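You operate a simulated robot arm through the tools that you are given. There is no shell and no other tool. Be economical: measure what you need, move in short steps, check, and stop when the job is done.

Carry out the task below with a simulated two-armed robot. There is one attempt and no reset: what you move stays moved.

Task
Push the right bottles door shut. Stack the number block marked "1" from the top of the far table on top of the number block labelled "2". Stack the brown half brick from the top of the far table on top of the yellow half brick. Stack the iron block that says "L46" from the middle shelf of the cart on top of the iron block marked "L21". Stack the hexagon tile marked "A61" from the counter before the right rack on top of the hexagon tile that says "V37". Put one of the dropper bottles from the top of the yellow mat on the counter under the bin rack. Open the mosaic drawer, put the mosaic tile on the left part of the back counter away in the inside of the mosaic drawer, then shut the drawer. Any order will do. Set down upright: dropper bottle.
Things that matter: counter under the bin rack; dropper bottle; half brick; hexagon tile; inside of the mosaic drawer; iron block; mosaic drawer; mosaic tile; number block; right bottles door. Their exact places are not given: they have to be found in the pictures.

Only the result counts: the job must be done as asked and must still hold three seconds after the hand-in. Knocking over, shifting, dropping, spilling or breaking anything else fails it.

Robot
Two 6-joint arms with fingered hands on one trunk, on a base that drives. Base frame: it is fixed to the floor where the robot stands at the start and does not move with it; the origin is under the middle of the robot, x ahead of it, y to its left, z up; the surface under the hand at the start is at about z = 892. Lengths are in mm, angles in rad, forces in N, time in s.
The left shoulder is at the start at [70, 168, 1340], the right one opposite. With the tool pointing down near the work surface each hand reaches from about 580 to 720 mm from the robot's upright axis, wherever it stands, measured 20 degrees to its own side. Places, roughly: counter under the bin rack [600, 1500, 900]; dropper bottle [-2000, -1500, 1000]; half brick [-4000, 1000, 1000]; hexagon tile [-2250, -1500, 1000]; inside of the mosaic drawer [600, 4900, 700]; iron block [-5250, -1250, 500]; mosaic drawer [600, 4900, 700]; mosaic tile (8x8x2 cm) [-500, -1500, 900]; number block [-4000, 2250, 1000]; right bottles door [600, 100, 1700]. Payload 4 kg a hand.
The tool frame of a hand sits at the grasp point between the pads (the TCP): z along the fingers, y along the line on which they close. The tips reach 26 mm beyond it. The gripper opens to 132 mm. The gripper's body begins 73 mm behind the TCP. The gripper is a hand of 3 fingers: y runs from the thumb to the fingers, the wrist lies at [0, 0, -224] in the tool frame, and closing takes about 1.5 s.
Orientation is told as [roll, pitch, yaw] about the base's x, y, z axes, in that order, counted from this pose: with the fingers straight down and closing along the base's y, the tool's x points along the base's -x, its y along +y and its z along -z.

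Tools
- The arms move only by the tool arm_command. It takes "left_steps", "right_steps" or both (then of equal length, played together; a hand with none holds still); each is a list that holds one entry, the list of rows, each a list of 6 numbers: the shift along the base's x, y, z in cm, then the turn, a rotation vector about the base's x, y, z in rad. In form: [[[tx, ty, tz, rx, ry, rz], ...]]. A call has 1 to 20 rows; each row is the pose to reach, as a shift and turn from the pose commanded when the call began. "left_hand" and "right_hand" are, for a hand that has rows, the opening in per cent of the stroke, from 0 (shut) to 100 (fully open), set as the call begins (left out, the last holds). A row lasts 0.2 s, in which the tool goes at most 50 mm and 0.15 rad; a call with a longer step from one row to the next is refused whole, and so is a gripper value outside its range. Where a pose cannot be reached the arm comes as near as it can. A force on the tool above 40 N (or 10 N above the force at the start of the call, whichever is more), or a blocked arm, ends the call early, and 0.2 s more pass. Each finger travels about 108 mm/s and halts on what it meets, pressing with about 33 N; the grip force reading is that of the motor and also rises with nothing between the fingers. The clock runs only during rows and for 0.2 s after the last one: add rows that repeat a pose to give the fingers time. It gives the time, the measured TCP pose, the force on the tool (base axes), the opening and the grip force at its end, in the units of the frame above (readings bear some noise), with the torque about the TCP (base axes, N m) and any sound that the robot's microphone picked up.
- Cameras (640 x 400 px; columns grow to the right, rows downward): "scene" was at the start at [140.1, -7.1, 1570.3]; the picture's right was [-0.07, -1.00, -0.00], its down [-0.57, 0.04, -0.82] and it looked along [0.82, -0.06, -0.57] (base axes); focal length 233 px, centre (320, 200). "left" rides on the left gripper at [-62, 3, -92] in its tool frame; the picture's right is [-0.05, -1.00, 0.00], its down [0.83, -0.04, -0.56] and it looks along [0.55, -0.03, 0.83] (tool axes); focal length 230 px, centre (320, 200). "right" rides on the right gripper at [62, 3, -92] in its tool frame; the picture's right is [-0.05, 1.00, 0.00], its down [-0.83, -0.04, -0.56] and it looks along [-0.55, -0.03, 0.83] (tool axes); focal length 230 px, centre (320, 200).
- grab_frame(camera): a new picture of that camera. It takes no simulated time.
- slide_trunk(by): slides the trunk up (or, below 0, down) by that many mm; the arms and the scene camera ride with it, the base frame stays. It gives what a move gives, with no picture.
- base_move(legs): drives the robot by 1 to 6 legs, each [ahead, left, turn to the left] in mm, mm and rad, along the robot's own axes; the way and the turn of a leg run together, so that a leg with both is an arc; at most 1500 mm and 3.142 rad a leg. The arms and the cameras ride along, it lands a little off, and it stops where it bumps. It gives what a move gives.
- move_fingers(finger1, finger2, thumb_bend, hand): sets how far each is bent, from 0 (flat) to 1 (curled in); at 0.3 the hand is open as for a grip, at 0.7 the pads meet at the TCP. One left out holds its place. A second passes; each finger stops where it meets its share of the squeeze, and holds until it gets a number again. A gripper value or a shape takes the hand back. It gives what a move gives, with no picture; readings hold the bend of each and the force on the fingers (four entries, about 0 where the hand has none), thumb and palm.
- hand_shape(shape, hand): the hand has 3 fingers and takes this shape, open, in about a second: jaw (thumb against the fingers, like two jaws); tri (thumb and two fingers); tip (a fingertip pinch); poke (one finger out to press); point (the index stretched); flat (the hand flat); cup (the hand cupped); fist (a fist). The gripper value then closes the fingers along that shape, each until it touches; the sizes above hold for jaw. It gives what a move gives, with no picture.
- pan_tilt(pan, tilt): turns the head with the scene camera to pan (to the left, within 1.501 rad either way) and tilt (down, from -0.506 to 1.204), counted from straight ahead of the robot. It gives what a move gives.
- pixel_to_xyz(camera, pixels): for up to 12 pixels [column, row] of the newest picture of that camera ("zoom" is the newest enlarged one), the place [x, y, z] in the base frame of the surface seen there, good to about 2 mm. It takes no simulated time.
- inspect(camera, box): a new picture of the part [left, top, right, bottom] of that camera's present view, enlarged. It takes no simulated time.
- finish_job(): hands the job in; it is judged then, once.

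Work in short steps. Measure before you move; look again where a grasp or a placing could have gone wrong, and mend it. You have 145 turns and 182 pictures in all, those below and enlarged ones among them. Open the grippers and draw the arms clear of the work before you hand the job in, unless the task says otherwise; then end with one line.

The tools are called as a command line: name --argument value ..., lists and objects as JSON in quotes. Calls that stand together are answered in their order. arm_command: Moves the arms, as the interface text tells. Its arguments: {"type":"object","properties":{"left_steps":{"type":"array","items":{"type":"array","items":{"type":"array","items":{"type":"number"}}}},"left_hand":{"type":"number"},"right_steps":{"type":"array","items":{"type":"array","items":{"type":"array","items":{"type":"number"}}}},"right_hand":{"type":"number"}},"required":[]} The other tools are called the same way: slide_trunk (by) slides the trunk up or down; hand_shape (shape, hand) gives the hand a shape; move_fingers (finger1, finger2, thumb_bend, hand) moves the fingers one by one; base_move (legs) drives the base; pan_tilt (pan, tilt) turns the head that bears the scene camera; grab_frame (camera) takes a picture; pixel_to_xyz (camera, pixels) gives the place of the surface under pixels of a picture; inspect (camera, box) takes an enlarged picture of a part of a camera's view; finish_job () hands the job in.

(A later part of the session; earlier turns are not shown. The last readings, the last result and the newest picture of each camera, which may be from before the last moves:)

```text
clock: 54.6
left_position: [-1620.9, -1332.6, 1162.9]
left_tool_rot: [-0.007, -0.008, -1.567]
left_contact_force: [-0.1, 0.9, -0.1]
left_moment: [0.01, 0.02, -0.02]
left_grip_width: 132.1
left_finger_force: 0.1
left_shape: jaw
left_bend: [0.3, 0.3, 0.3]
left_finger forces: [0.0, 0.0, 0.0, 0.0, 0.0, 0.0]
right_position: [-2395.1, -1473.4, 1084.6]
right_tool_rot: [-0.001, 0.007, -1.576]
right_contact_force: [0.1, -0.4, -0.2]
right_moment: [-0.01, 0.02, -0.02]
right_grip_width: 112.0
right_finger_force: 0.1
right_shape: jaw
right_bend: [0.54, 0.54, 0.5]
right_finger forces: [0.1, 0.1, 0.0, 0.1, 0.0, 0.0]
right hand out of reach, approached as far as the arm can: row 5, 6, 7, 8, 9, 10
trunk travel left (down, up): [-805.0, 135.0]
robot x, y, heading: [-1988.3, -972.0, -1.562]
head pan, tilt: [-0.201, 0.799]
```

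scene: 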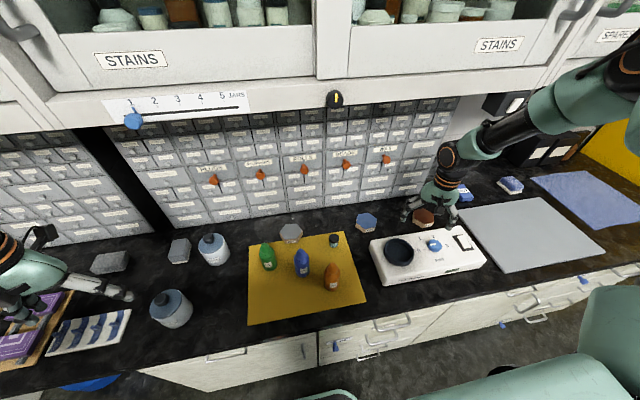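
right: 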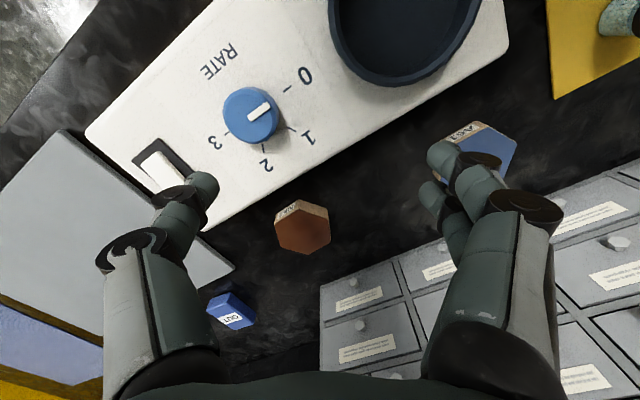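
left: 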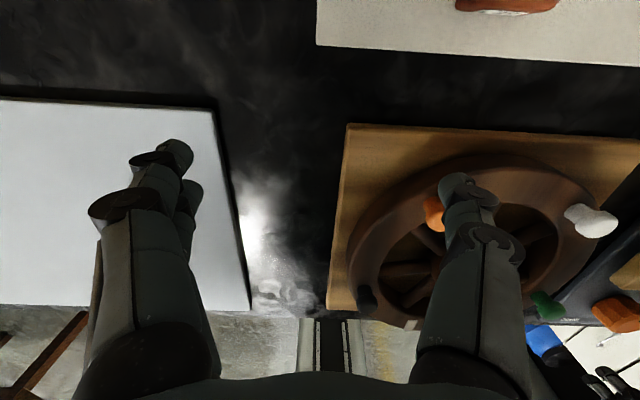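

It refuses to go inward here. I try going straight forward first, then inward.

arm_command --right_steps '[[[0, -3, 0, 0, 0, 0], [0, -6, 0, 0, 0, 0], [0, -9, 0, 0, 0, 0], [0, -12, 0, 0, 0, 0], [3, -12.5, 0, 0, 0, 0], [6, -13, 0, 0, 0, 0], [9, -13, 0, 0, 0, 0], [11.8, -13, 0, 0, 0, 0], [11.8, -13, 0, 0, 0, 0]]]'

```text
clock: 56.6
left_position: [-1621.4, -1334.0, 1163.5]
left_tool_rot: [-0.008, -0.008, -1.565]
left_contact_force: [0.9, 0.6, 0.3]
left_moment: [-0.01, 0.02, 0.0]
left_grip_width: 131.7
left_finger_force: 0.1
left_shape: jaw
left_bend: [0.3, 0.3, 0.3]
left_finger forces: [0.0, 0.1, 0.0, 0.0, 0.0, 0.0]
right_position: [-2398.2, -1476.5, 1086.8]
right_tool_rot: [-0.004, 0.005, -1.577]
right_contact_force: [-0.2, 1.1, 0.2]
right_moment: [-0.01, -0.03, 0.03]
right_grip_width: 112.0
right_finger_force: 0.1
right_shape: jaw
right_bend: [0.54, 0.54, 0.5]
right_finger forces: [0.0, 0.0, 0.1, 0.0, 0.0, 0.1]
right hand out of reach, approached as far as the arm can: row 1, 2, 3, 4, 5, 6, 7, 8, 9
trunk travel left (down, up): [-805.0, 135.0]
robot x, y, heading: [-1989.1, -969.7, -1.564]
head pan, tilt: [-0.201, 0.799]
```

The arm seems to be in an odd configuration after the door move. I look at it with the head.

pan_tilt --pan -0.9 --tilt 0.5

grab_frame --camera "scene"

pan_tilt --pan 0.9 --tilt 0.5

grab_frame --camera "scene"

```text
clock: 57.7
left_position: [-1620.8, -1332.0, 1164.0]
left_tool_rot: [-0.009, -0.008, -1.566]
left_contact_force: [0.2, -0.2, 0.4]
left_moment: [-0.03, 0.01, -0.04]
left_grip_width: 132.2
left_finger_force: 0.0
left_shape: jaw
left_bend: [0.3, 0.3, 0.3]
left_finger forces: [0.0, 0.2, 0.0, 0.0, 0.1, 0.0]
right_position: [-2397.3, -1476.5, 1086.6]
right_tool_rot: [-0.003, 0.006, -1.575]
right_contact_force: [0.5, 0.5, 0.8]
right_moment: [-0.02, 0.05, 0.02]
right_grip_width: 111.9
right_finger_force: 0.0
right_shape: jaw
right_bend: [0.54, 0.54, 0.5]
right_finger forces: [0.1, 0.0, 0.0, 0.1, 0.1, 0.1]
trunk travel left (down, up): [-805.0, 135.0]
robot x, y, heading: [-1987.6, -970.9, -1.563]
head pan, tilt: [-0.901, 0.499]
```

```text
157 pictures are left
```

scene: 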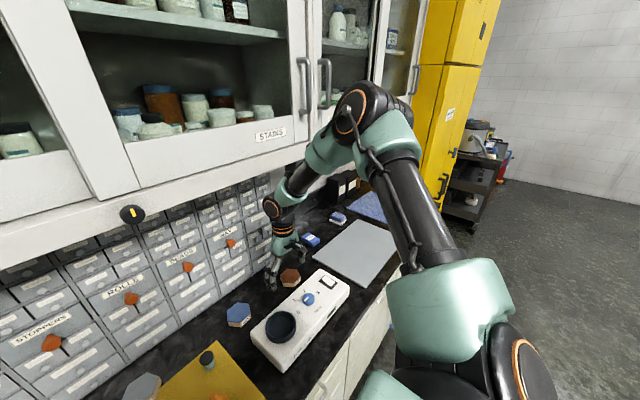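

```text
clock: 59.5
left_position: [-1621.5, -1333.2, 1163.4]
left_tool_rot: [-0.007, -0.007, -1.566]
left_contact_force: [0.6, 1.1, -0.4]
left_moment: [0.02, 0.01, 0.01]
left_grip_width: 131.8
left_finger_force: 0.1
left_shape: jaw
left_bend: [0.3, 0.3, 0.3]
left_finger forces: [0.0, 0.0, 0.0, 0.1, 0.0, 0.1]
right_position: [-2397.6, -1475.5, 1087.3]
right_tool_rot: [-0.001, 0.006, -1.575]
right_contact_force: [-0.7, 0.5, 0.2]
right_moment: [0.0, 0.0, 0.04]
right_grip_width: 112.1
right_finger_force: 0.1
right_shape: jaw
right_bend: [0.54, 0.54, 0.5]
right_finger forces: [0.1, 0.0, 0.0, 0.0, 0.0, 0.0]
trunk travel left (down, up): [-805.0, 135.0]
robot x, y, heading: [-1989.8, -973.4, -1.567]
head pan, tilt: [0.901, 0.499]
```

```text
156 pictures are left
```

scene: 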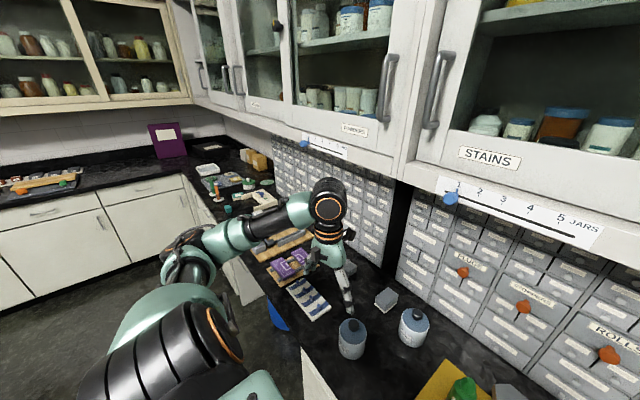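

The right elbow stands high, close to the upper cabinet. I back off into free space and test whether the arm can then extend to the wanted relative pose.

base_move --legs '[[-450, 0, 0]]'

arm_command --right_steps '[[[2, -3, 0, 0, 0, 0], [4, -6, 0, 0, 0, 0], [6, -9, 0, 0, 0, 0], [8, -11, 0, 0, 0, 0], [11, -13, 0, 0, 0, 0], [11, -13, 0, 0, 0, 0]]]'

```text
clock: 62.2
left_position: [-1624.5, -872.7, 1162.5]
left_tool_rot: [-0.007, -0.003, -1.557]
left_contact_force: [-0.2, 0.7, 0.8]
left_moment: [0.04, -0.02, 0.01]
left_grip_width: 131.9
left_finger_force: 0.0
left_shape: jaw
left_bend: [0.3, 0.3, 0.3]
left_finger forces: [0.0, 0.0, 0.1, 0.1, 0.1, 0.0]
right_position: [-2398.9, -1020.2, 1085.2]
right_tool_rot: [-0.002, 0.007, -1.57]
right_contact_force: [0.2, 0.0, 0.3]
right_moment: [0.0, 0.01, -0.02]
right_grip_width: 111.6
right_finger_force: 0.1
right_shape: jaw
right_bend: [0.54, 0.54, 0.5]
right_finger forces: [0.0, 0.1, 0.0, 0.1, 0.0, 0.0]
trunk travel left (down, up): [-805.0, 135.0]
robot x, y, heading: [-1995.2, -510.5, -1.558]
head pan, tilt: [0.901, 0.499]
```

```text
clock: 63.6
left_position: [-1623.9, -871.4, 1164.3]
left_tool_rot: [-0.006, -0.007, -1.558]
left_contact_force: [0.7, -0.7, 0.6]
left_moment: [0.02, 0.01, 0.0]
left_grip_width: 131.7
left_finger_force: 0.0
left_shape: jaw
left_bend: [0.3, 0.3, 0.3]
left_finger forces: [0.0, 0.0, 0.0, 0.0, 0.0, 0.1]
right_position: [-2405.0, -1027.0, 1091.8]
right_tool_rot: [-0.002, 0.004, -1.569]
right_contact_force: [-0.7, 1.0, -0.4]
right_moment: [-0.03, 0.0, -0.02]
right_grip_width: 112.1
right_finger_force: 0.0
right_shape: jaw
right_bend: [0.54, 0.54, 0.5]
right_finger forces: [0.1, 0.1, 0.0, 0.0, 0.1, 0.0]
right hand out of reach, approached as far as the arm can: row 1, 2, 3, 4, 5, 6
trunk travel left (down, up): [-805.0, 135.0]
robot x, y, heading: [-1994.5, -510.4, -1.554]
head pan, tilt: [0.901, 0.499]
```

It is the arm's configuration, flipped on the way back from the door. In this free space I bring the right hand back to the forward-pointing, extended pose, hoping to get the low elbow back.

arm_command --right_steps '[[[0, 0, 3, -0.13, 0, 0], [0, 0, 6, -0.26, 0, 0], [0, 0, 9, -0.39, 0, 0], [0, -1, 12, -0.52, 0, 0], [0, -2, 15, -0.65, 0, 0], [0, -4, 18, -0.78, 0, 0], [0, -6, 21, -0.91, 0, 0], [0, -9, 24, -1.04, 0, 0], [0, -12, 27, -1.17, 0, 0], [0, -15, 30, -1.3, 0, 0], [0, -18, 33, -1.43, 0, 0], [0, -21, 35, -1.56, 0, 0], [0, -24, 35.5, -1.56, 0, 0], [0, -26, 35.5, -1.56, 0, 0], [0, -26, 35.5, -1.56, 0, 0]]]'

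pan_tilt --pan -0.6 --tilt 0.6

grab_frame --camera "scene"

```text
clock: 66.8
left_position: [-1623.2, -872.6, 1162.8]
left_tool_rot: [-0.006, -0.006, -1.558]
left_contact_force: [-0.5, 0.5, 0.8]
left_moment: [0.01, -0.03, 0.02]
left_grip_width: 131.9
left_finger_force: 0.1
left_shape: jaw
left_bend: [0.3, 0.3, 0.3]
left_finger forces: [0.1, 0.0, 0.0, 0.0, 0.1, 0.0]
right_position: [-2427.1, -1264.2, 1447.5]
right_tool_rot: [-0.121, -1.556, -1.453]
right_contact_force: [-0.2, 0.1, -0.3]
right_moment: [0.0, 0.02, -0.01]
right_grip_width: 112.1
right_finger_force: 0.0
right_shape: jaw
right_bend: [0.54, 0.54, 0.5]
right_finger forces: [0.0, 0.0, 0.0, 0.0, 0.0, 0.0]
right hand out of reach, approached as far as the arm can: row 12, 13, 14, 15
trunk travel left (down, up): [-805.0, 135.0]
robot x, y, heading: [-1990.2, -509.9, -1.556]
head pan, tilt: [0.901, 0.499]
```

```text
clock: 68.5
left_position: [-1623.4, -872.7, 1164.0]
left_tool_rot: [-0.007, -0.005, -1.56]
left_contact_force: [-0.4, 0.1, 0.4]
left_moment: [0.0, 0.0, 0.02]
left_grip_width: 131.8
left_finger_force: 0.1
left_shape: jaw
left_bend: [0.3, 0.3, 0.3]
left_finger forces: [0.0, 0.0, 0.0, 0.1, 0.1, 0.0]
right_position: [-2427.2, -1262.3, 1447.7]
right_tool_rot: [-0.077, -1.555, -1.497]
right_contact_force: [-0.3, 0.2, -0.1]
right_moment: [-0.02, 0.0, 0.01]
right_grip_width: 112.0
right_finger_force: 0.0
right_shape: jaw
right_bend: [0.54, 0.54, 0.5]
right_finger forces: [0.0, 0.0, 0.0, 0.0, 0.0, 0.0]
trunk travel left (down, up): [-805.0, 135.0]
robot x, y, heading: [-1991.7, -513.9, -1.561]
head pan, tilt: [-0.6, 0.6]
```

```text
155 pictures are left
```

scene: 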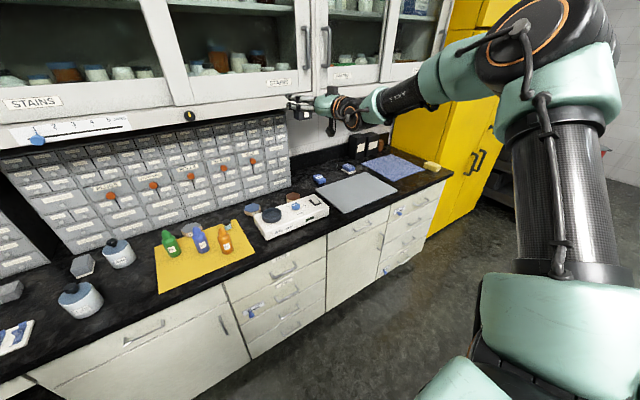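

The elbow is still high. I try straightening the arm downward in free space, which is where the elbow can change sides.

arm_command --right_steps '[[[0.7, 1.9, -4.3, 0.12, 0, 0], [1.4, 3.8, -8.6, 0.24, 0, 0], [2.1, 5.7, -12.9, 0.36, 0, 0], [2.8, 7.6, -17.2, 0.48, 0, 0], [3.5, 9.5, -21.5, 0.6, 0, 0], [4.2, 11.4, -25.8, 0.72, 0, 0], [4.9, 13.3, -30.1, 0.84, 0, 0], [5.6, 15.2, -34.4, 0.96, 0, 0], [6.3, 17.1, -38.7, 1.08, 0, 0], [7, 19, -43, 1.2, 0, 0], [7.7, 20.9, -47.3, 1.32, 0, 0], [8.4, 22.8, -51.6, 1.44, 0, 0], [9.1, 24.7, -55.9, 1.56, 0, 0], [9.8, 26.6, -60.2, 1.56, 0, 0], [10.5, 28.5, -64.5, 1.56, 0, 0], [11.2, 30.4, -68.8, 1.56, 0, 0], [11.9, 32.3, -73.1, 1.56, 0, 0], [12.6, 34.2, -77.4, 1.56, 0, 0], [13.3, 35.1, -81.7, 1.56, 0, 0], [13.6, 35.1, -86, 1.56, 0, 0]]]'

grab_frame --camera "scene"

```text
clock: 72.7
left_position: [-1623.0, -872.2, 1163.6]
left_tool_rot: [-0.007, -0.009, -1.558]
left_contact_force: [0.1, -0.9, -0.2]
left_moment: [0.03, -0.02, 0.01]
left_grip_width: 132.1
left_finger_force: 0.1
left_shape: jaw
left_bend: [0.3, 0.3, 0.3]
left_finger forces: [0.0, 0.0, 0.0, 0.0, 0.0, 0.0]
right_position: [-2342.9, -879.2, 905.6]
right_tool_rot: [-0.001, 0.002, -1.57]
right_contact_force: [0.2, 1.4, -1.0]
right_moment: [0.0, 0.01, 0.0]
right_grip_width: 112.1
right_finger_force: 0.1
right_shape: jaw
right_bend: [0.54, 0.54, 0.5]
right_finger forces: [0.0, 0.0, 0.0, 0.1, 0.0, 0.0]
right hand out of reach, approached as far as the arm can: row 9, 10, 11, 12, 13, 14, 15, 16, 17, 18, 19, 20
trunk travel left (down, up): [-805.0, 135.0]
robot x, y, heading: [-1991.8, -513.0, -1.556]
head pan, tilt: [-0.6, 0.6]
```

```text
154 pictures are left
```

scene: 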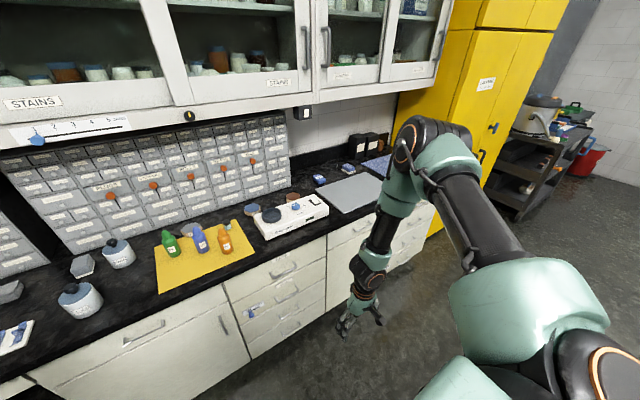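

The right arm stays in its restricted configuration. I check whether the left arm can still return to its start pose, ahead of the robot.

arm_command --left_steps '[[[-3, -2.7, 0, 0, 0, 0], [-6, -5.4, 0, 0, 0, 0], [-9, -8.1, 0, 0, 0, 0], [-12, -10.8, 0, 0, 0, 0], [-15, -13.5, 0, 0, 0, 0], [-18, -16.2, 0, 0, 0, 0], [-21, -18.9, 0, 0, 0, 0], [-24, -21.6, 0, 0, 0, 0], [-27, -24.3, 0, 0, 0, 0], [-29.8, -27, 0, 0, 0, 0], [-29.8, -27, 0, 0, 0, 0]]]'

pan_tilt --pan 0.4 --tilt 0.7

grab_frame --camera "scene"

```text
clock: 75.0
left_position: [-1638.7, -864.7, 1137.0]
left_tool_rot: [-0.009, -0.008, -1.559]
left_contact_force: [0.5, 0.0, -0.3]
left_moment: [0.0, 0.01, -0.01]
left_grip_width: 132.0
left_finger_force: 0.2
left_shape: jaw
left_bend: [0.3, 0.3, 0.3]
left_finger forces: [0.1, 0.0, 0.0, 0.0, 0.0, 0.0]
left hand out of reach, approached as far as the arm can: row 1, 2, 3, 4, 5, 6, 7, 8, 9, 10, 11
right_position: [-2343.3, -879.0, 907.2]
right_tool_rot: [-0.002, 0.003, -1.568]
right_contact_force: [0.3, -0.4, 0.5]
right_moment: [-0.01, 0.0, -0.01]
right_grip_width: 112.1
right_finger_force: 0.0
right_shape: jaw
right_bend: [0.54, 0.54, 0.5]
right_finger forces: [0.1, 0.0, 0.0, 0.0, 0.0, 0.0]
trunk travel left (down, up): [-805.0, 135.0]
robot x, y, heading: [-1993.2, -511.2, -1.557]
head pan, tilt: [-0.6, 0.6]
```

```text
clock: 76.3
left_position: [-1639.4, -866.5, 1138.4]
left_tool_rot: [-0.009, -0.008, -1.559]
left_contact_force: [-1.0, -0.2, -0.3]
left_moment: [0.05, 0.0, 0.0]
left_grip_width: 132.1
left_finger_force: 0.1
left_shape: jaw
left_bend: [0.3, 0.3, 0.3]
left_finger forces: [0.0, 0.0, 0.0, 0.0, 0.0, 0.0]
right_position: [-2343.3, -879.2, 905.0]
right_tool_rot: [-0.002, 0.003, -1.569]
right_contact_force: [0.0, 0.7, 1.1]
right_moment: [0.01, 0.07, -0.02]
right_grip_width: 111.9
right_finger_force: 0.0
right_shape: jaw
right_bend: [0.54, 0.54, 0.5]
right_finger forces: [0.1, 0.1, 0.0, 0.1, 0.1, 0.1]
trunk travel left (down, up): [-805.0, 135.0]
robot x, y, heading: [-1995.0, -510.5, -1.553]
head pan, tilt: [0.4, 0.7]
```

```text
153 pictures are left
```

scene: 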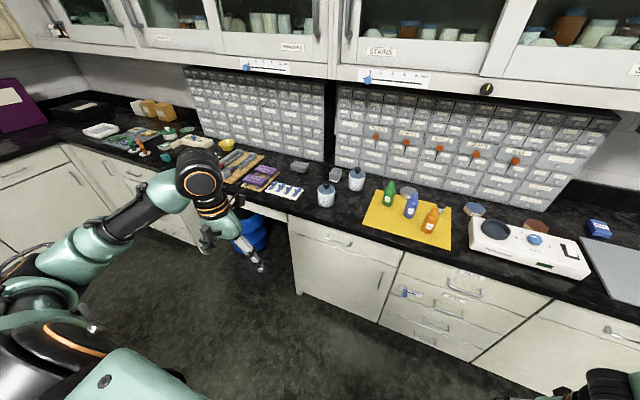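

Both arms sit at a joint limit and can't swing inward. I swing the left arm out to the side until it is straight, then bring it round to the front at a large radius.

arm_command --left_steps '[[[4, 1.5, -1.4, 0, 0, 0], [8, 3, -2.8, 0, 0, 0], [12, 4.5, -4.2, 0, 0, 0], [16, 6, -5.6, 0, 0, 0], [20, 7.5, -7, 0, 0, 0], [24, 9, -8.4, 0, 0, 0], [28, 10.5, -9.8, 0, 0, 0], [32, 12, -11.2, 0, 0, 0], [36, 13.5, -12.6, 0, 0, 0], [40, 15, -14, 0, 0, 0], [44, 15, -14, 0, 0, 0], [48, 15, -14, 0, 0, 0], [52, 15, -14, 0, 0, 0], [52, 11, -14, 0, 0, 0], [52, 7, -14, 0, 0, 0], [50, 3, -14, 0, 0, 0], [48, -1, -14, 0, 0, 0], [46, -5, -14, 0, 0, 0], [44, -9, -14, 0, 0, 0], [42, -13, -14, 0, 0, 0]]]'

pan_tilt --pan 0.7 --tilt 0.7

grab_frame --camera "scene"

```text
clock: 80.5
left_position: [-1243.9, -935.3, 1031.6]
left_tool_rot: [0.0, -0.009, -1.551]
left_contact_force: [-0.6, -0.5, 0.1]
left_moment: [0.03, 0.01, -0.02]
left_grip_width: 132.0
left_finger_force: 0.0
left_shape: jaw
left_bend: [0.3, 0.3, 0.3]
left_finger forces: [0.0, 0.0, 0.0, 0.0, 0.0, 0.0]
left hand out of reach, approached as far as the arm can: row 1, 2, 3, 4, 5, 6, 7, 8, 9, 10, 11, 13, 14, 15, 16, 17, 18, 19, 20
right_position: [-2344.1, -880.0, 905.2]
right_tool_rot: [-0.002, 0.004, -1.569]
right_contact_force: [0.1, 0.3, -0.6]
right_moment: [0.01, -0.01, -0.02]
right_grip_width: 112.1
right_finger_force: 0.1
right_shape: jaw
right_bend: [0.54, 0.54, 0.5]
right_finger forces: [0.0, 0.0, 0.0, 0.0, 0.0, 0.0]
trunk travel left (down, up): [-805.0, 135.0]
robot x, y, heading: [-1991.4, -512.4, -1.554]
head pan, tilt: [0.4, 0.7]
```

```text
clock: 81.3
left_position: [-1243.1, -932.2, 1031.6]
left_tool_rot: [-0.004, -0.01, -1.549]
left_contact_force: [0.4, 0.7, 0.6]
left_moment: [-0.02, -0.02, 0.04]
left_grip_width: 132.1
left_finger_force: 0.1
left_shape: jaw
left_bend: [0.3, 0.3, 0.3]
left_finger forces: [0.1, 0.0, 0.0, 0.0, 0.1, 0.1]
right_position: [-2343.6, -878.9, 906.8]
right_tool_rot: [-0.003, 0.004, -1.569]
right_contact_force: [0.1, -0.3, -0.6]
right_moment: [0.0, 0.0, -0.03]
right_grip_width: 111.7
right_finger_force: 0.1
right_shape: jaw
right_bend: [0.54, 0.54, 0.5]
right_finger forces: [0.0, 0.0, 0.1, 0.1, 0.0, 0.1]
trunk travel left (down, up): [-805.0, 135.0]
robot x, y, heading: [-1988.7, -513.1, -1.562]
head pan, tilt: [0.7, 0.7]
```

```text
152 pictures are left
```

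scene: 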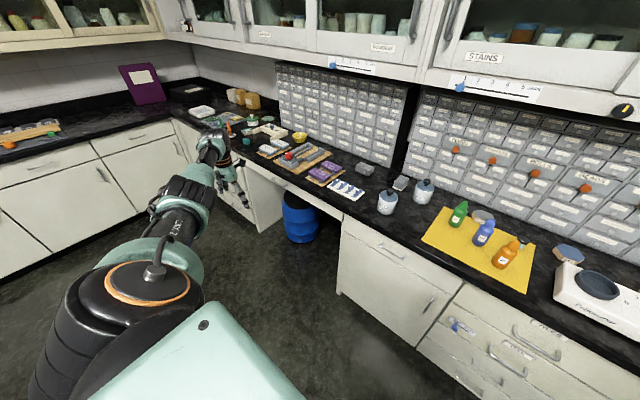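

The left arm is now stretched out front-left. I swing it inward along a wide arc.

arm_command --left_steps '[[[-3.6, -2, 0, 0, 0, 0], [-7.3, -4, 0, 0, 0, 0], [-11, -6, 0, 0, 0, 0], [-14.6, -8.1, 0, 0, 0, 0], [-18.4, -10.6, 0, 0, 0, 0], [-22.1, -13.1, 0, 0, 0, 0], [-25.9, -15.6, 0, 0, 0, 0], [-29.6, -18.1, 0, 0, 0, 0], [-33.6, -19, 0, 0, 0, 0], [-37.6, -20, 0, 0, 0, 0], [-41.6, -20.7, 0, 0, 0, 0], [-45.6, -21.4, 0, 0, 0, 0], [-49.6, -22.1, 0, 0, 0, 0], [-49.6, -22.1, 0, 0, 0, 0]]]'

```text
clock: 84.3
left_position: [-1745.1, -1153.6, 1030.4]
left_tool_rot: [-0.006, -0.009, -1.56]
left_contact_force: [-0.4, 1.0, -0.5]
left_moment: [0.02, 0.0, 0.0]
left_grip_width: 132.0
left_finger_force: 0.1
left_shape: jaw
left_bend: [0.3, 0.3, 0.3]
left_finger forces: [0.0, 0.0, 0.0, 0.0, 0.1, 0.0]
right_position: [-2342.3, -879.7, 906.0]
right_tool_rot: [-0.002, 0.004, -1.568]
right_contact_force: [0.6, 0.2, -0.6]
right_moment: [0.0, 0.04, -0.01]
right_grip_width: 111.6
right_finger_force: 0.1
right_shape: jaw
right_bend: [0.54, 0.54, 0.5]
right_finger forces: [0.0, 0.1, 0.0, 0.0, 0.1, 0.0]
trunk travel left (down, up): [-805.0, 135.0]
robot x, y, heading: [-1991.8, -513.8, -1.558]
head pan, tilt: [0.7, 0.7]
```

That worked for the left arm. I do the mirrored motion with the right one.

arm_command --right_steps '[[[-4, 1.5, 1, 0, 0, 0], [-8, 3, 2, 0, 0, 0], [-12, 4.5, 3, 0, 0, 0], [-16, 6, 4, 0, 0, 0], [-20, 7.5, 5, 0, 0, 0], [-24, 9, 6, 0, 0, 0], [-28, 10.5, 7, 0, 0, 0], [-32, 12, 8, 0, 0, 0], [-36, 13.5, 9, 0, 0, 0], [-40, 15, 10, 0, 0, 0], [-44, 15, 11, 0, 0, 0], [-48, 15, 12, 0, 0, 0], [-52, 15, 12, 0, 0, 0], [-52, 11, 12, 0, 0, 0], [-52, 7, 12, 0, 0, 0], [-50, 3, 12, 0, 0, 0], [-48, -1, 12, 0, 0, 0], [-46, -5, 12, 0, 0, 0], [-44, -9, 12, 0, 0, 0], [-40, -12, 12, 0, 0, 0]]]'

```text
clock: 88.5
left_position: [-1746.2, -1153.8, 1030.7]
left_tool_rot: [-0.006, -0.006, -1.559]
left_contact_force: [0.4, -0.5, 0.0]
left_moment: [-0.01, 0.04, 0.0]
left_grip_width: 132.0
left_finger_force: 0.1
left_shape: jaw
left_bend: [0.3, 0.3, 0.3]
left_finger forces: [0.1, 0.1, 0.0, 0.0, 0.1, 0.1]
right_position: [-2708.8, -972.0, 1045.2]
right_tool_rot: [-0.008, 0.003, -1.576]
right_contact_force: [-0.5, 0.0, 0.2]
right_moment: [-0.05, 0.0, -0.04]
right_grip_width: 112.0
right_finger_force: 0.1
right_shape: jaw
right_bend: [0.54, 0.54, 0.5]
right_finger forces: [0.0, 0.0, 0.0, 0.0, 0.0, 0.1]
right hand out of reach, approached as far as the arm can: row 3, 4, 5, 6, 7, 8, 9, 10, 11, 12, 13, 14, 15, 16, 17, 18, 19, 20
trunk travel left (down, up): [-805.0, 135.0]
robot x, y, heading: [-1993.0, -511.7, -1.556]
head pan, tilt: [0.7, 0.7]
```

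Right arm is stretched at front-right; I swing it in along the arc, to 1050 height.

arm_command --right_steps '[[[4, -1.5, 0, 0, 0, 0], [8, -3, 0, 0, 0, 0], [12, -4.5, 0, 0, 0, 0], [15.6, -6, 0, 0, 0, 0], [19.6, -8.5, 0, 0, 0, 0], [23.6, -11, 0, 0, 0, 0], [28.6, -13, -1, 0, 0, 0], [32.6, -14.5, -1, 0, 0, 0], [37, -16, -1, 0, 0, 0], [41.5, -17, -1, 0, 0, 0], [46, -18, -1, 0, 0, 0], [46, -18, -1, 0, 0, 0]]]'

```text
refused: row 7 steps farther than a row can; nothing moved
```

I shorten row 7 and repeat.

arm_command --right_steps '[[[4, -1.5, 0, 0, 0, 0], [8, -3, 0, 0, 0, 0], [12, -4.5, 0, 0, 0, 0], [15.6, -6, 0, 0, 0, 0], [19.6, -8.5, 0, 0, 0, 0], [23.6, -11, 0, 0, 0, 0], [27.6, -13, -1, 0, 0, 0], [32, -14.5, -1, 0, 0, 0], [36.4, -16, -1, 0, 0, 0], [41, -17, -1, 0, 0, 0], [45.5, -18, -1, 0, 0, 0], [45.5, -18, -1, 0, 0, 0]]]'

```text
clock: 91.1
left_position: [-1746.5, -1153.6, 1029.6]
left_tool_rot: [-0.006, -0.007, -1.559]
left_contact_force: [0.2, 1.1, 0.8]
left_moment: [0.0, 0.0, -0.05]
left_grip_width: 132.1
left_finger_force: 0.1
left_shape: jaw
left_bend: [0.3, 0.3, 0.3]
left_finger forces: [0.0, 0.0, 0.1, 0.1, 0.0, 0.0]
right_position: [-2259.3, -1150.8, 1031.5]
right_tool_rot: [-0.001, 0.006, -1.571]
right_contact_force: [0.3, 0.2, 0.7]
right_moment: [0.0, 0.0, -0.04]
right_grip_width: 112.2
right_finger_force: 0.2
right_shape: jaw
right_bend: [0.54, 0.54, 0.5]
right_finger forces: [0.0, 0.1, 0.0, 0.0, 0.1, 0.1]
trunk travel left (down, up): [-805.0, 135.0]
robot x, y, heading: [-1989.5, -510.0, -1.557]
head pan, tilt: [0.7, 0.7]
```

Both arms are now well-placed at about 640 mm ahead. I turn the right hand 30° to match A61's flats, raise the trunk a bit and drive forward so the right hand comes over A61.

arm_command --right_steps '[[[0, 0, 0, 0, 0, -0.14], [0, 0, 0, 0, 0, -0.28], [0, 0, 0, 0, 0, -0.42], [0, 0, 0, 0, 0, -0.523], [0, 0, 0, 0, 0, -0.523]]]'

slide_trunk --by 40

base_move --legs '[[452, 0, -0.012]]'

grab_frame --camera "right"

```text
clock: 92.3
left_position: [-1745.3, -1153.2, 1031.0]
left_tool_rot: [-0.007, -0.007, -1.558]
left_contact_force: [-0.4, 0.8, -0.4]
left_moment: [0.0, 0.01, 0.0]
left_grip_width: 132.1
left_finger_force: 0.1
left_shape: jaw
left_bend: [0.3, 0.3, 0.3]
left_finger forces: [0.1, 0.1, 0.1, 0.0, 0.0, 0.0]
right_position: [-2260.7, -1154.6, 1031.5]
right_tool_rot: [-0.003, 0.005, -2.093]
right_contact_force: [0.7, 0.2, 0.5]
right_moment: [-0.02, 0.04, 0.02]
right_grip_width: 112.5
right_finger_force: 0.1
right_shape: jaw
right_bend: [0.54, 0.54, 0.5]
right_finger forces: [0.0, 0.1, 0.0, 0.1, 0.0, 0.0]
trunk travel left (down, up): [-805.0, 135.0]
robot x, y, heading: [-1993.5, -513.4, -1.557]
head pan, tilt: [0.7, 0.7]
```

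```text
clock: 93.2
left_position: [-1744.8, -1153.8, 1069.6]
left_tool_rot: [-0.008, -0.004, -1.559]
left_contact_force: [-0.7, 0.0, 0.9]
left_moment: [0.0, 0.03, -0.01]
left_grip_width: 132.0
left_finger_force: 0.0
left_shape: jaw
left_bend: [0.3, 0.3, 0.3]
left_finger forces: [0.0, 0.0, 0.1, 0.0, 0.0, 0.0]
right_position: [-2259.7, -1155.1, 1071.5]
right_tool_rot: [-0.001, 0.006, -2.092]
right_contact_force: [-0.9, -0.6, 0.0]
right_moment: [0.02, 0.02, 0.0]
right_grip_width: 112.0
right_finger_force: 0.1
right_shape: jaw
right_bend: [0.54, 0.54, 0.5]
right_finger forces: [0.1, 0.0, 0.0, 0.1, 0.1, 0.0]
trunk travel left (down, up): [-845.0, 95.0]
robot x, y, heading: [-1989.0, -513.4, -1.558]
head pan, tilt: [0.7, 0.7]
```

```text
clock: 95.8
left_position: [-1759.2, -1603.9, 1071.9]
left_tool_rot: [-0.005, -0.009, -1.58]
left_contact_force: [0.7, -0.3, -0.6]
left_moment: [0.02, 0.0, 0.03]
left_grip_width: 131.7
left_finger_force: 0.0
left_shape: jaw
left_bend: [0.3, 0.3, 0.3]
left_finger forces: [0.0, 0.0, 0.0, 0.1, 0.1, 0.1]
right_position: [-2272.7, -1592.6, 1072.6]
right_tool_rot: [-0.003, 0.004, -2.114]
right_contact_force: [0.6, -0.3, 0.2]
right_moment: [0.01, 0.01, 0.0]
right_grip_width: 112.5
right_finger_force: 0.0
right_shape: jaw
right_bend: [0.54, 0.54, 0.5]
right_finger forces: [0.0, 0.0, 0.0, 0.1, 0.1, 0.1]
trunk travel left (down, up): [-845.0, 95.0]
robot x, y, heading: [-1992.1, -959.4, -1.575]
head pan, tilt: [0.7, 0.7]
```

```text
151 pictures are left
```

right: 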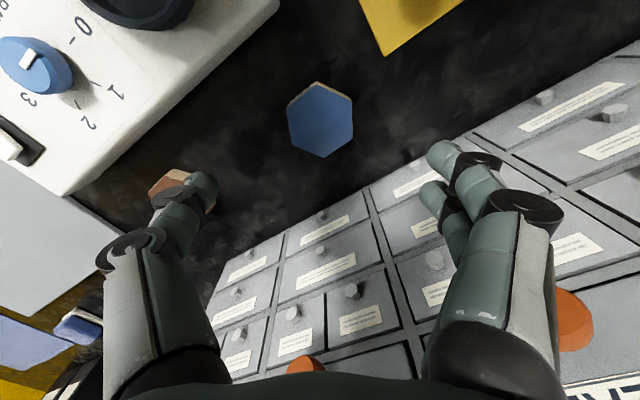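

The blue tile is at (320,118), between the fingers. I verify the tile's place and the rack's front with this camera.

pixel_to_xyz --camera "right" --pixels '[[320, 120], [290, 120], [351, 120], [303, 145], [338, 95], [300, 96], [340, 145], [300, 290], [410, 230], [230, 120]]'

```text
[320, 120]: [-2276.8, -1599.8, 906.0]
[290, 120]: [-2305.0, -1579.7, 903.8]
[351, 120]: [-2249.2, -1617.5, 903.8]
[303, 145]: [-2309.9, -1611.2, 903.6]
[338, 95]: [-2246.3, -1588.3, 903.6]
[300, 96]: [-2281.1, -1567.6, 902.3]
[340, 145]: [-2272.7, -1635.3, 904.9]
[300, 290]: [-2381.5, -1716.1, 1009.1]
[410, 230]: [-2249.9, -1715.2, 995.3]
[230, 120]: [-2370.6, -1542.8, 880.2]
```

I centre over the tile and descend to z≈911, then close.

arm_command --right_steps '[[[-0.4, -0.7, -3, 0, 0, 0], [-0.4, -0.7, -6, 0, 0, 0], [-0.4, -0.7, -9, 0, 0, 0], [-0.4, -0.7, -12, 0, 0, 0], [-0.4, -0.7, -14.5, 0, 0, 0], [-0.4, -0.7, -16.1, 0, 0, 0], [-0.4, -0.7, -16.1, 0, 0, 0]]]'

arm_command --right_hand 0 --right_steps '[[[0, 0, 0, 0, 0, 0], [0, 0, 0, 0, 0, 0], [0, 0, 0, 0, 0, 0], [0, 0, 0, 0, 0, 0], [0, 0, 0, 0, 0, 0], [0, 0, 0, 0, 0, 0], [0, 0, 0, 0, 0, 0], [0, 0, 0, 0, 0, 0]]]'

grab_frame --camera "right"

```text
clock: 97.5
left_position: [-1758.6, -1604.3, 1070.1]
left_tool_rot: [-0.008, -0.007, -1.58]
left_contact_force: [-1.1, 0.3, -1.1]
left_moment: [0.01, 0.01, 0.02]
left_grip_width: 131.7
left_finger_force: 0.0
left_shape: jaw
left_bend: [0.3, 0.3, 0.3]
left_finger forces: [0.0, 0.0, 0.0, 0.0, 0.0, 0.1]
right_position: [-2276.2, -1599.5, 911.0]
right_tool_rot: [-0.002, 0.004, -2.114]
right_contact_force: [0.2, -0.8, 0.5]
right_moment: [0.0, -0.01, -0.05]
right_grip_width: 112.3
right_finger_force: 0.0
right_shape: jaw
right_bend: [0.54, 0.54, 0.5]
right_finger forces: [0.0, 0.0, 0.1, 0.1, 0.0, 0.0]
trunk travel left (down, up): [-845.0, 95.0]
robot x, y, heading: [-1994.3, -954.9, -1.582]
head pan, tilt: [0.7, 0.7]
```

```text
clock: 99.2
left_position: [-1757.5, -1605.8, 1069.6]
left_tool_rot: [-0.008, -0.007, -1.58]
left_contact_force: [-0.9, -0.4, 0.2]
left_moment: [-0.05, 0.03, -0.03]
left_grip_width: 132.0
left_finger_force: 0.0
left_shape: jaw
left_bend: [0.3, 0.3, 0.3]
left_finger forces: [0.0, 0.0, 0.0, 0.0, 0.0, 0.1]
right_position: [-2276.6, -1600.3, 910.6]
right_tool_rot: [-0.001, 0.005, -2.114]
right_contact_force: [-0.8, -0.3, -0.8]
right_moment: [-0.02, -0.05, 0.03]
right_grip_width: 65.7
right_finger_force: 32.6
right_shape: jaw
right_bend: [0.73, 0.73, 0.7]
right_finger forces: [14.9, 15.0, 0.0, 0.0, 29.9, 0.0]
trunk travel left (down, up): [-845.0, 95.0]
robot x, y, heading: [-1991.4, -957.1, -1.58]
head pan, tilt: [0.7, 0.7]
```

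```text
150 pictures are left
```

right: 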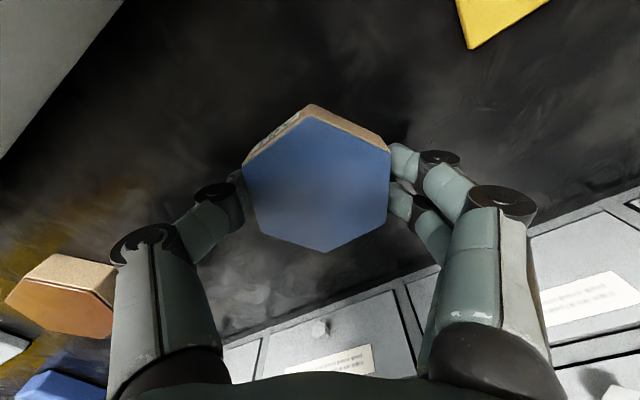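

The tile is held (66 mm, 30 N). I lift it and drive the base left 278 mm to bring it over V37.

arm_command --right_steps '[[[0, 0, 2, 0, 0, 0], [0, 0, 5, 0, 0, 0], [0, 0, 9, 0, 0, 0], [0, 0, 13, 0, 0, 0], [0, 0, 16, 0, 0, 0], [0, 0, 16, 0, 0, 0]]]'

base_move --legs '[[0, 278, 0.01]]'

grab_frame --camera "right"

```text
clock: 100.7
left_position: [-1759.9, -1604.6, 1069.8]
left_tool_rot: [-0.007, -0.003, -1.578]
left_contact_force: [-0.6, -0.8, 0.4]
left_moment: [0.01, 0.02, 0.0]
left_grip_width: 132.3
left_finger_force: 0.1
left_shape: jaw
left_bend: [0.3, 0.3, 0.3]
left_finger forces: [0.0, 0.0, 0.0, 0.1, 0.0, 0.1]
right_position: [-2275.7, -1601.0, 1072.8]
right_tool_rot: [-0.002, 0.004, -2.114]
right_contact_force: [-0.5, 0.3, -3.3]
right_moment: [-0.01, -0.02, 0.02]
right_grip_width: 65.5
right_finger_force: 32.6
right_shape: jaw
right_bend: [0.73, 0.73, 0.7]
right_finger forces: [15.0, 14.9, 0.0, 0.0, 30.0, 0.1]
trunk travel left (down, up): [-845.0, 95.0]
robot x, y, heading: [-1994.6, -958.7, -1.576]
head pan, tilt: [0.7, 0.7]
```

```text
clock: 102.6
left_position: [-1465.7, -1601.7, 1069.9]
left_tool_rot: [-0.005, -0.004, -1.566]
left_contact_force: [-0.4, 0.2, -0.5]
left_moment: [-0.01, 0.0, 0.02]
left_grip_width: 131.8
left_finger_force: 0.1
left_shape: jaw
left_bend: [0.3, 0.3, 0.3]
left_finger forces: [0.1, 0.0, 0.1, 0.0, 0.0, 0.1]
right_position: [-1984.0, -1604.8, 1071.4]
right_tool_rot: [0.0, 0.007, -2.099]
right_contact_force: [-0.4, -0.7, -1.2]
right_moment: [0.02, -0.01, 0.01]
right_grip_width: 65.3
right_finger_force: 32.8
right_shape: jaw
right_bend: [0.73, 0.73, 0.7]
right_finger forces: [15.0, 15.0, 0.0, 0.0, 30.1, 0.0]
trunk travel left (down, up): [-845.0, 95.0]
robot x, y, heading: [-1708.6, -954.7, -1.562]
head pan, tilt: [0.7, 0.7]
```

```text
149 pictures are left
```

right: 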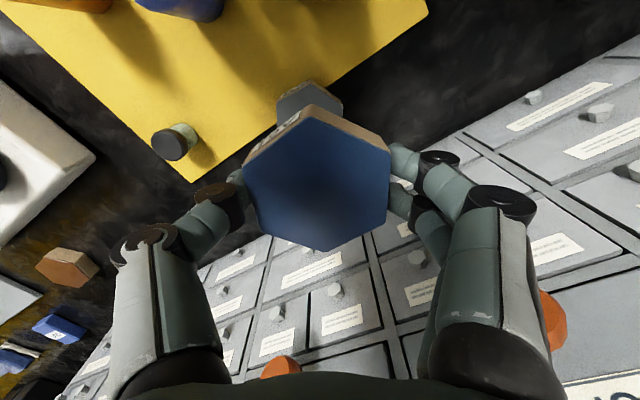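

I shift to V37's centre, align the rotation and descend to just above contact.

arm_command --right_steps '[[[-0.7, 0, -3, 0, 0, -0.05], [-1.35, 0.1, -6, 0, 0, -0.1], [-1.35, 0.1, -9, 0, 0, -0.1], [-1.35, 0.1, -11.5, 0, 0, -0.1], [-1.35, 0.1, -12.7, 0, 0, -0.1], [-1.35, 0.1, -12.7, 0, 0, -0.1]]]'

pan_tilt --pan -0.4 --tilt 0.8

inspect --camera "scene" --box '[240, 170, 400, 270]'

```text
clock: 104.0
left_position: [-1463.9, -1601.9, 1070.0]
left_tool_rot: [-0.007, -0.005, -1.565]
left_contact_force: [-0.4, -0.2, -0.6]
left_moment: [0.01, 0.0, -0.01]
left_grip_width: 132.2
left_finger_force: 0.1
left_shape: jaw
left_bend: [0.3, 0.3, 0.3]
left_finger forces: [0.0, 0.1, 0.0, 0.0, 0.0, 0.0]
right_position: [-1996.3, -1601.4, 945.6]
right_tool_rot: [-0.004, 0.004, -2.198]
right_contact_force: [0.3, -0.5, -3.4]
right_moment: [-0.01, 0.0, 0.02]
right_grip_width: 65.5
right_finger_force: 33.2
right_shape: jaw
right_bend: [0.73, 0.73, 0.7]
right_finger forces: [14.9, 15.0, 0.0, 0.0, 29.9, 0.1]
trunk travel left (down, up): [-845.0, 95.0]
robot x, y, heading: [-1707.8, -957.2, -1.565]
head pan, tilt: [0.7, 0.7]
```

```text
clock: 105.4
left_position: [-1463.6, -1601.7, 1069.3]
left_tool_rot: [-0.008, -0.004, -1.566]
left_contact_force: [-0.2, -0.4, 0.4]
left_moment: [0.01, -0.02, -0.02]
left_grip_width: 132.0
left_finger_force: 0.1
left_shape: jaw
left_bend: [0.3, 0.3, 0.3]
left_finger forces: [0.0, 0.0, 0.0, 0.1, 0.0, 0.1]
right_position: [-1996.0, -1602.7, 943.8]
right_tool_rot: [-0.003, 0.006, -2.2]
right_contact_force: [-0.4, 0.2, -1.6]
right_moment: [0.0, 0.0, -0.01]
right_grip_width: 65.3
right_finger_force: 33.0
right_shape: jaw
right_bend: [0.73, 0.73, 0.7]
right_finger forces: [15.0, 14.9, 0.0, 0.0, 30.0, 0.1]
trunk travel left (down, up): [-845.0, 95.0]
robot x, y, heading: [-1706.0, -957.0, -1.565]
head pan, tilt: [-0.4, 0.799]
```

```text
4.00 times, centred on (320, 220) of scene
```

zoom: 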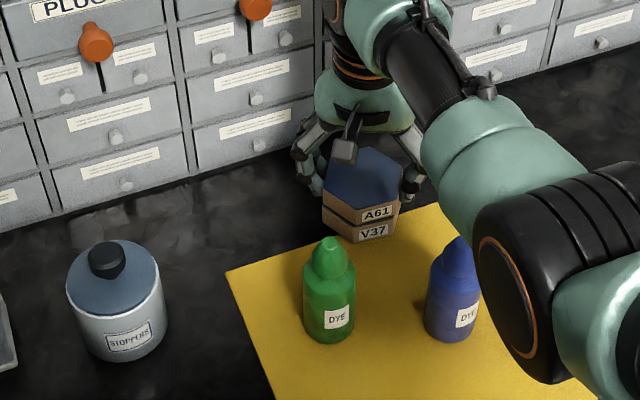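

A61 hovers right above V37, well aligned. I lower it the last millimetres and check the force.

arm_command --right_steps '[[[-0.1, -0.1, -0.3, 0, 0, 0], [-0.1, -0.1, -0.6, 0, 0, 0], [-0.1, -0.1, -0.7, 0, 0, 0]]]'

```text
clock: 106.2
left_position: [-1464.7, -1600.9, 1070.3]
left_tool_rot: [-0.007, -0.006, -1.564]
left_contact_force: [-0.1, 0.1, -1.0]
left_moment: [0.0, -0.04, 0.03]
left_grip_width: 131.9
left_finger_force: 0.1
left_shape: jaw
left_bend: [0.3, 0.3, 0.3]
left_finger forces: [0.1, 0.0, 0.0, 0.0, 0.1, 0.0]
right_position: [-1997.4, -1603.0, 936.7]
right_tool_rot: [-0.005, 0.003, -2.197]
right_contact_force: [-0.7, 0.4, 3.2]
right_moment: [0.22, 0.15, -0.02]
right_grip_width: 65.1
right_finger_force: 32.7
right_shape: jaw
right_bend: [0.73, 0.73, 0.7]
right_finger forces: [15.4, 15.1, 0.0, 0.1, 31.6, 0.0]
trunk travel left (down, up): [-845.0, 95.0]
robot x, y, heading: [-1705.6, -958.4, -1.561]
head pan, tilt: [-0.4, 0.799]
```

Contact is felt (3.2 N). I open partly, then rise.

arm_command --right_hand 80 --right_steps '[[[0, 0, 0, 0, 0, 0], [0, 0, 0, 0, 0, 0], [0, 0, 0, 0, 0, 0], [0, 0, 0, 0, 0, 0], [0, 0, 2, 0, 0, 0], [0, 0, 5, 0, 0, 0], [0, 0, 9, 0, 0, 0], [0, 0, 13, 0, 0, 0], [0, 0, 13, 0, 0, 0]]]'

grab_frame --camera "right"

```text
clock: 108.2
left_position: [-1463.4, -1601.7, 1069.9]
left_tool_rot: [-0.007, -0.007, -1.565]
left_contact_force: [-0.4, -1.0, 0.5]
left_moment: [0.0, 0.0, 0.05]
left_grip_width: 132.1
left_finger_force: 0.1
left_shape: jaw
left_bend: [0.3, 0.3, 0.3]
left_finger forces: [0.1, 0.0, 0.1, 0.0, 0.1, 0.1]
right_position: [-1997.7, -1605.8, 1071.0]
right_tool_rot: [-0.005, 0.006, -2.198]
right_contact_force: [-1.2, 0.4, -0.3]
right_moment: [0.0, -0.01, 0.07]
right_grip_width: 105.4
right_finger_force: 0.0
right_shape: jaw
right_bend: [0.59, 0.59, 0.56]
right_finger forces: [0.0, 0.0, 0.0, 0.0, 0.0, 0.0]
trunk travel left (down, up): [-845.0, 95.0]
robot x, y, heading: [-1704.7, -957.9, -1.565]
head pan, tilt: [-0.4, 0.799]
```

```text
147 pictures are left
```

right: 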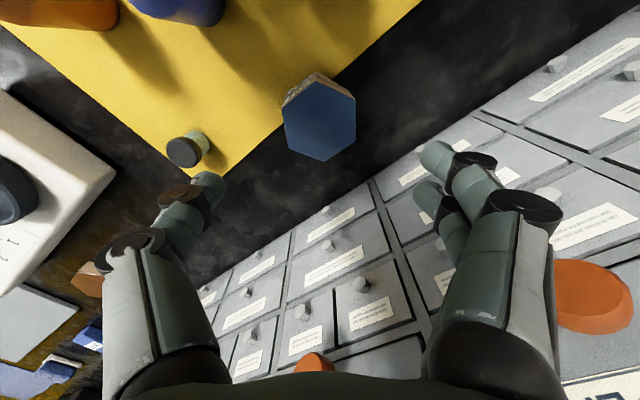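

A61 rests on V37. Next is a dropper bottle; I measure the bottles in the scene view.

base_move --legs '[[-215, -95, 0]]'

pan_tilt --pan -0.4 --tilt 0.7

grab_frame --camera "right"

inspect --camera "scene" --box '[240, 150, 440, 275]'

```text
clock: 109.9
left_position: [-1555.5, -1383.5, 1068.5]
left_tool_rot: [-0.007, -0.003, -1.56]
left_contact_force: [-0.4, 0.6, -0.4]
left_moment: [0.03, 0.01, -0.01]
left_grip_width: 131.7
left_finger_force: 0.1
left_shape: jaw
left_bend: [0.3, 0.3, 0.3]
left_finger forces: [0.2, 0.0, 0.0, 0.0, 0.0, 0.0]
right_position: [-2087.2, -1392.0, 1068.5]
right_tool_rot: [-0.003, 0.006, -2.195]
right_contact_force: [0.5, -0.4, -0.3]
right_moment: [0.02, 0.01, 0.01]
right_grip_width: 105.4
right_finger_force: 0.1
right_shape: jaw
right_bend: [0.59, 0.59, 0.56]
right_finger forces: [0.0, 0.0, 0.0, 0.0, 0.0, 0.0]
trunk travel left (down, up): [-845.0, 95.0]
robot x, y, heading: [-1804.6, -742.9, -1.558]
head pan, tilt: [-0.4, 0.799]
```

```text
clock: 110.6
left_position: [-1556.4, -1382.1, 1068.9]
left_tool_rot: [-0.006, -0.009, -1.56]
left_contact_force: [-0.1, 0.5, -0.2]
left_moment: [-0.01, -0.02, -0.01]
left_grip_width: 131.7
left_finger_force: 0.0
left_shape: jaw
left_bend: [0.3, 0.3, 0.3]
left_finger forces: [0.1, 0.0, 0.0, 0.0, 0.0, 0.0]
right_position: [-2087.5, -1388.9, 1069.9]
right_tool_rot: [-0.004, 0.005, -2.194]
right_contact_force: [0.5, -0.1, 0.2]
right_moment: [0.0, -0.01, -0.02]
right_grip_width: 105.4
right_finger_force: 0.0
right_shape: jaw
right_bend: [0.59, 0.59, 0.56]
right_finger forces: [0.1, 0.0, 0.0, 0.0, 0.0, 0.0]
trunk travel left (down, up): [-845.0, 95.0]
robot x, y, heading: [-1801.9, -738.4, -1.559]
head pan, tilt: [-0.4, 0.7]
```

```text
146 pictures are left
```

right: 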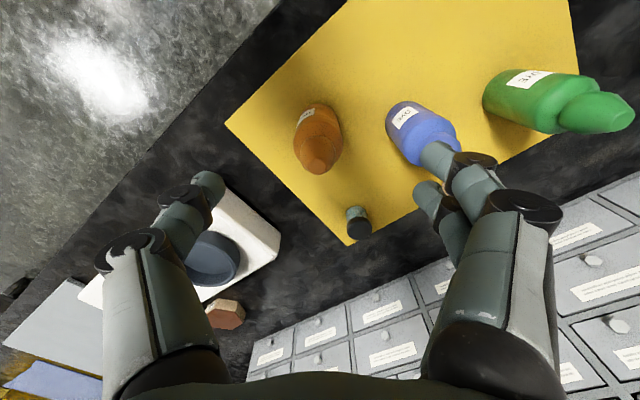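

```text
3.20 times, centred on (340, 212) of scene
```

zoom: 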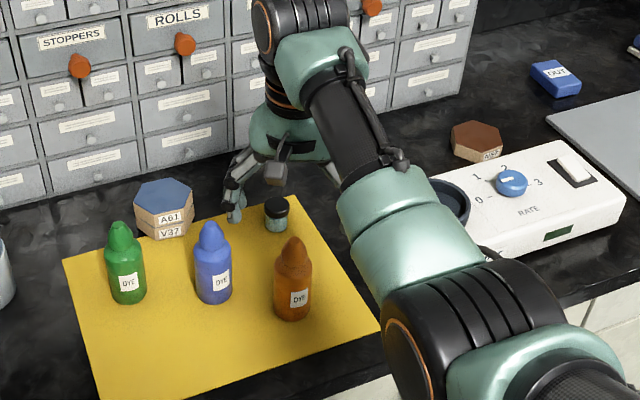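

I measure the orange bottle (cap at (292,242), body at (292,300) in the zoom) and its neighbours.

pixel_to_xyz --camera "zoom" --pixels '[[292, 246], [277, 285], [309, 290], [292, 285], [292, 312], [212, 228], [214, 265], [233, 270], [124, 265], [276, 208], [250, 330]]'

pixel_to_xyz --camera "right" --pixels '[[320, 168], [300, 125], [336, 125], [318, 108], [415, 115], [405, 150]]'

```text
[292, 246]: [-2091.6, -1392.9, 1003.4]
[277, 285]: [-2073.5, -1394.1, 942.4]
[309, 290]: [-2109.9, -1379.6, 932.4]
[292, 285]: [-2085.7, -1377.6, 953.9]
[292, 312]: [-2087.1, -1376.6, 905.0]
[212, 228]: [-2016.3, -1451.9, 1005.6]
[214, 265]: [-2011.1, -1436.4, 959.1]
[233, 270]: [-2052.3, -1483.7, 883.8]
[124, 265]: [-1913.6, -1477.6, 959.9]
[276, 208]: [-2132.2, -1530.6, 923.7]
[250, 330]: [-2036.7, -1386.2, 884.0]
```

```text
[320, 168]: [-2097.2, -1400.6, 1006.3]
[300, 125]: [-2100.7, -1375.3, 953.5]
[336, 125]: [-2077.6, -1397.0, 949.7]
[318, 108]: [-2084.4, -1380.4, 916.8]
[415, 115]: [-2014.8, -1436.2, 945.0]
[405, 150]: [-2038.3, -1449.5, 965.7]
```

The orange bottle's centre is about (-2093,-1396), 884–1007 high. I turn the hand to close along x, centre on it, and descend to z≈943.

arm_command --right_hand 70 --right_steps '[[[-0.2, -0.2, 0, 0, 0, 0.14], [-0.4, -0.4, 0, 0, 0, 0.28], [-0.55, -0.7, 0, 0, 0, 0.42], [-0.55, -0.7, 0, 0, 0, 0.56], [-0.55, -0.7, 0, 0, 0, 0.62], [-0.55, -0.7, -3, 0, 0, 0.62], [-0.55, -0.7, -6, 0, 0, 0.62], [-0.55, -0.7, -9, 0, 0, 0.62], [-0.55, -0.7, -12.6, 0, 0, 0.62], [-0.55, -0.7, -12.6, 0, 0, 0.62]]]'

grab_frame --camera "right"

```text
clock: 112.8
left_position: [-1555.8, -1382.3, 1069.5]
left_tool_rot: [-0.006, -0.005, -1.56]
left_contact_force: [-0.3, -0.4, 0.0]
left_moment: [-0.01, -0.01, 0.02]
left_grip_width: 132.4
left_finger_force: 0.1
left_shape: jaw
left_bend: [0.3, 0.3, 0.3]
left_finger forces: [0.0, 0.0, 0.1, 0.0, 0.0, 0.0]
right_position: [-2096.6, -1395.1, 941.7]
right_tool_rot: [-0.001, 0.005, -1.574]
right_contact_force: [0.6, 0.0, 0.8]
right_moment: [0.03, -0.01, -0.01]
right_grip_width: 92.6
right_finger_force: 0.0
right_shape: jaw
right_bend: [0.67, 0.67, 0.64]
right_finger forces: [0.1, 0.1, 0.0, 0.0, 0.0, 0.0]
trunk travel left (down, up): [-845.0, 95.0]
robot x, y, heading: [-1805.5, -741.7, -1.561]
head pan, tilt: [-0.4, 0.7]
```

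```text
144 pictures are left
```

right: 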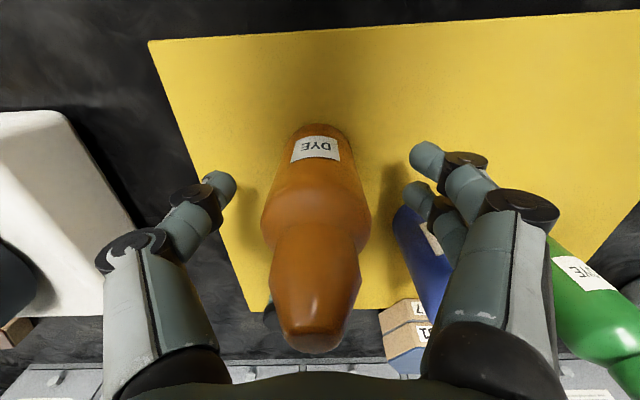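

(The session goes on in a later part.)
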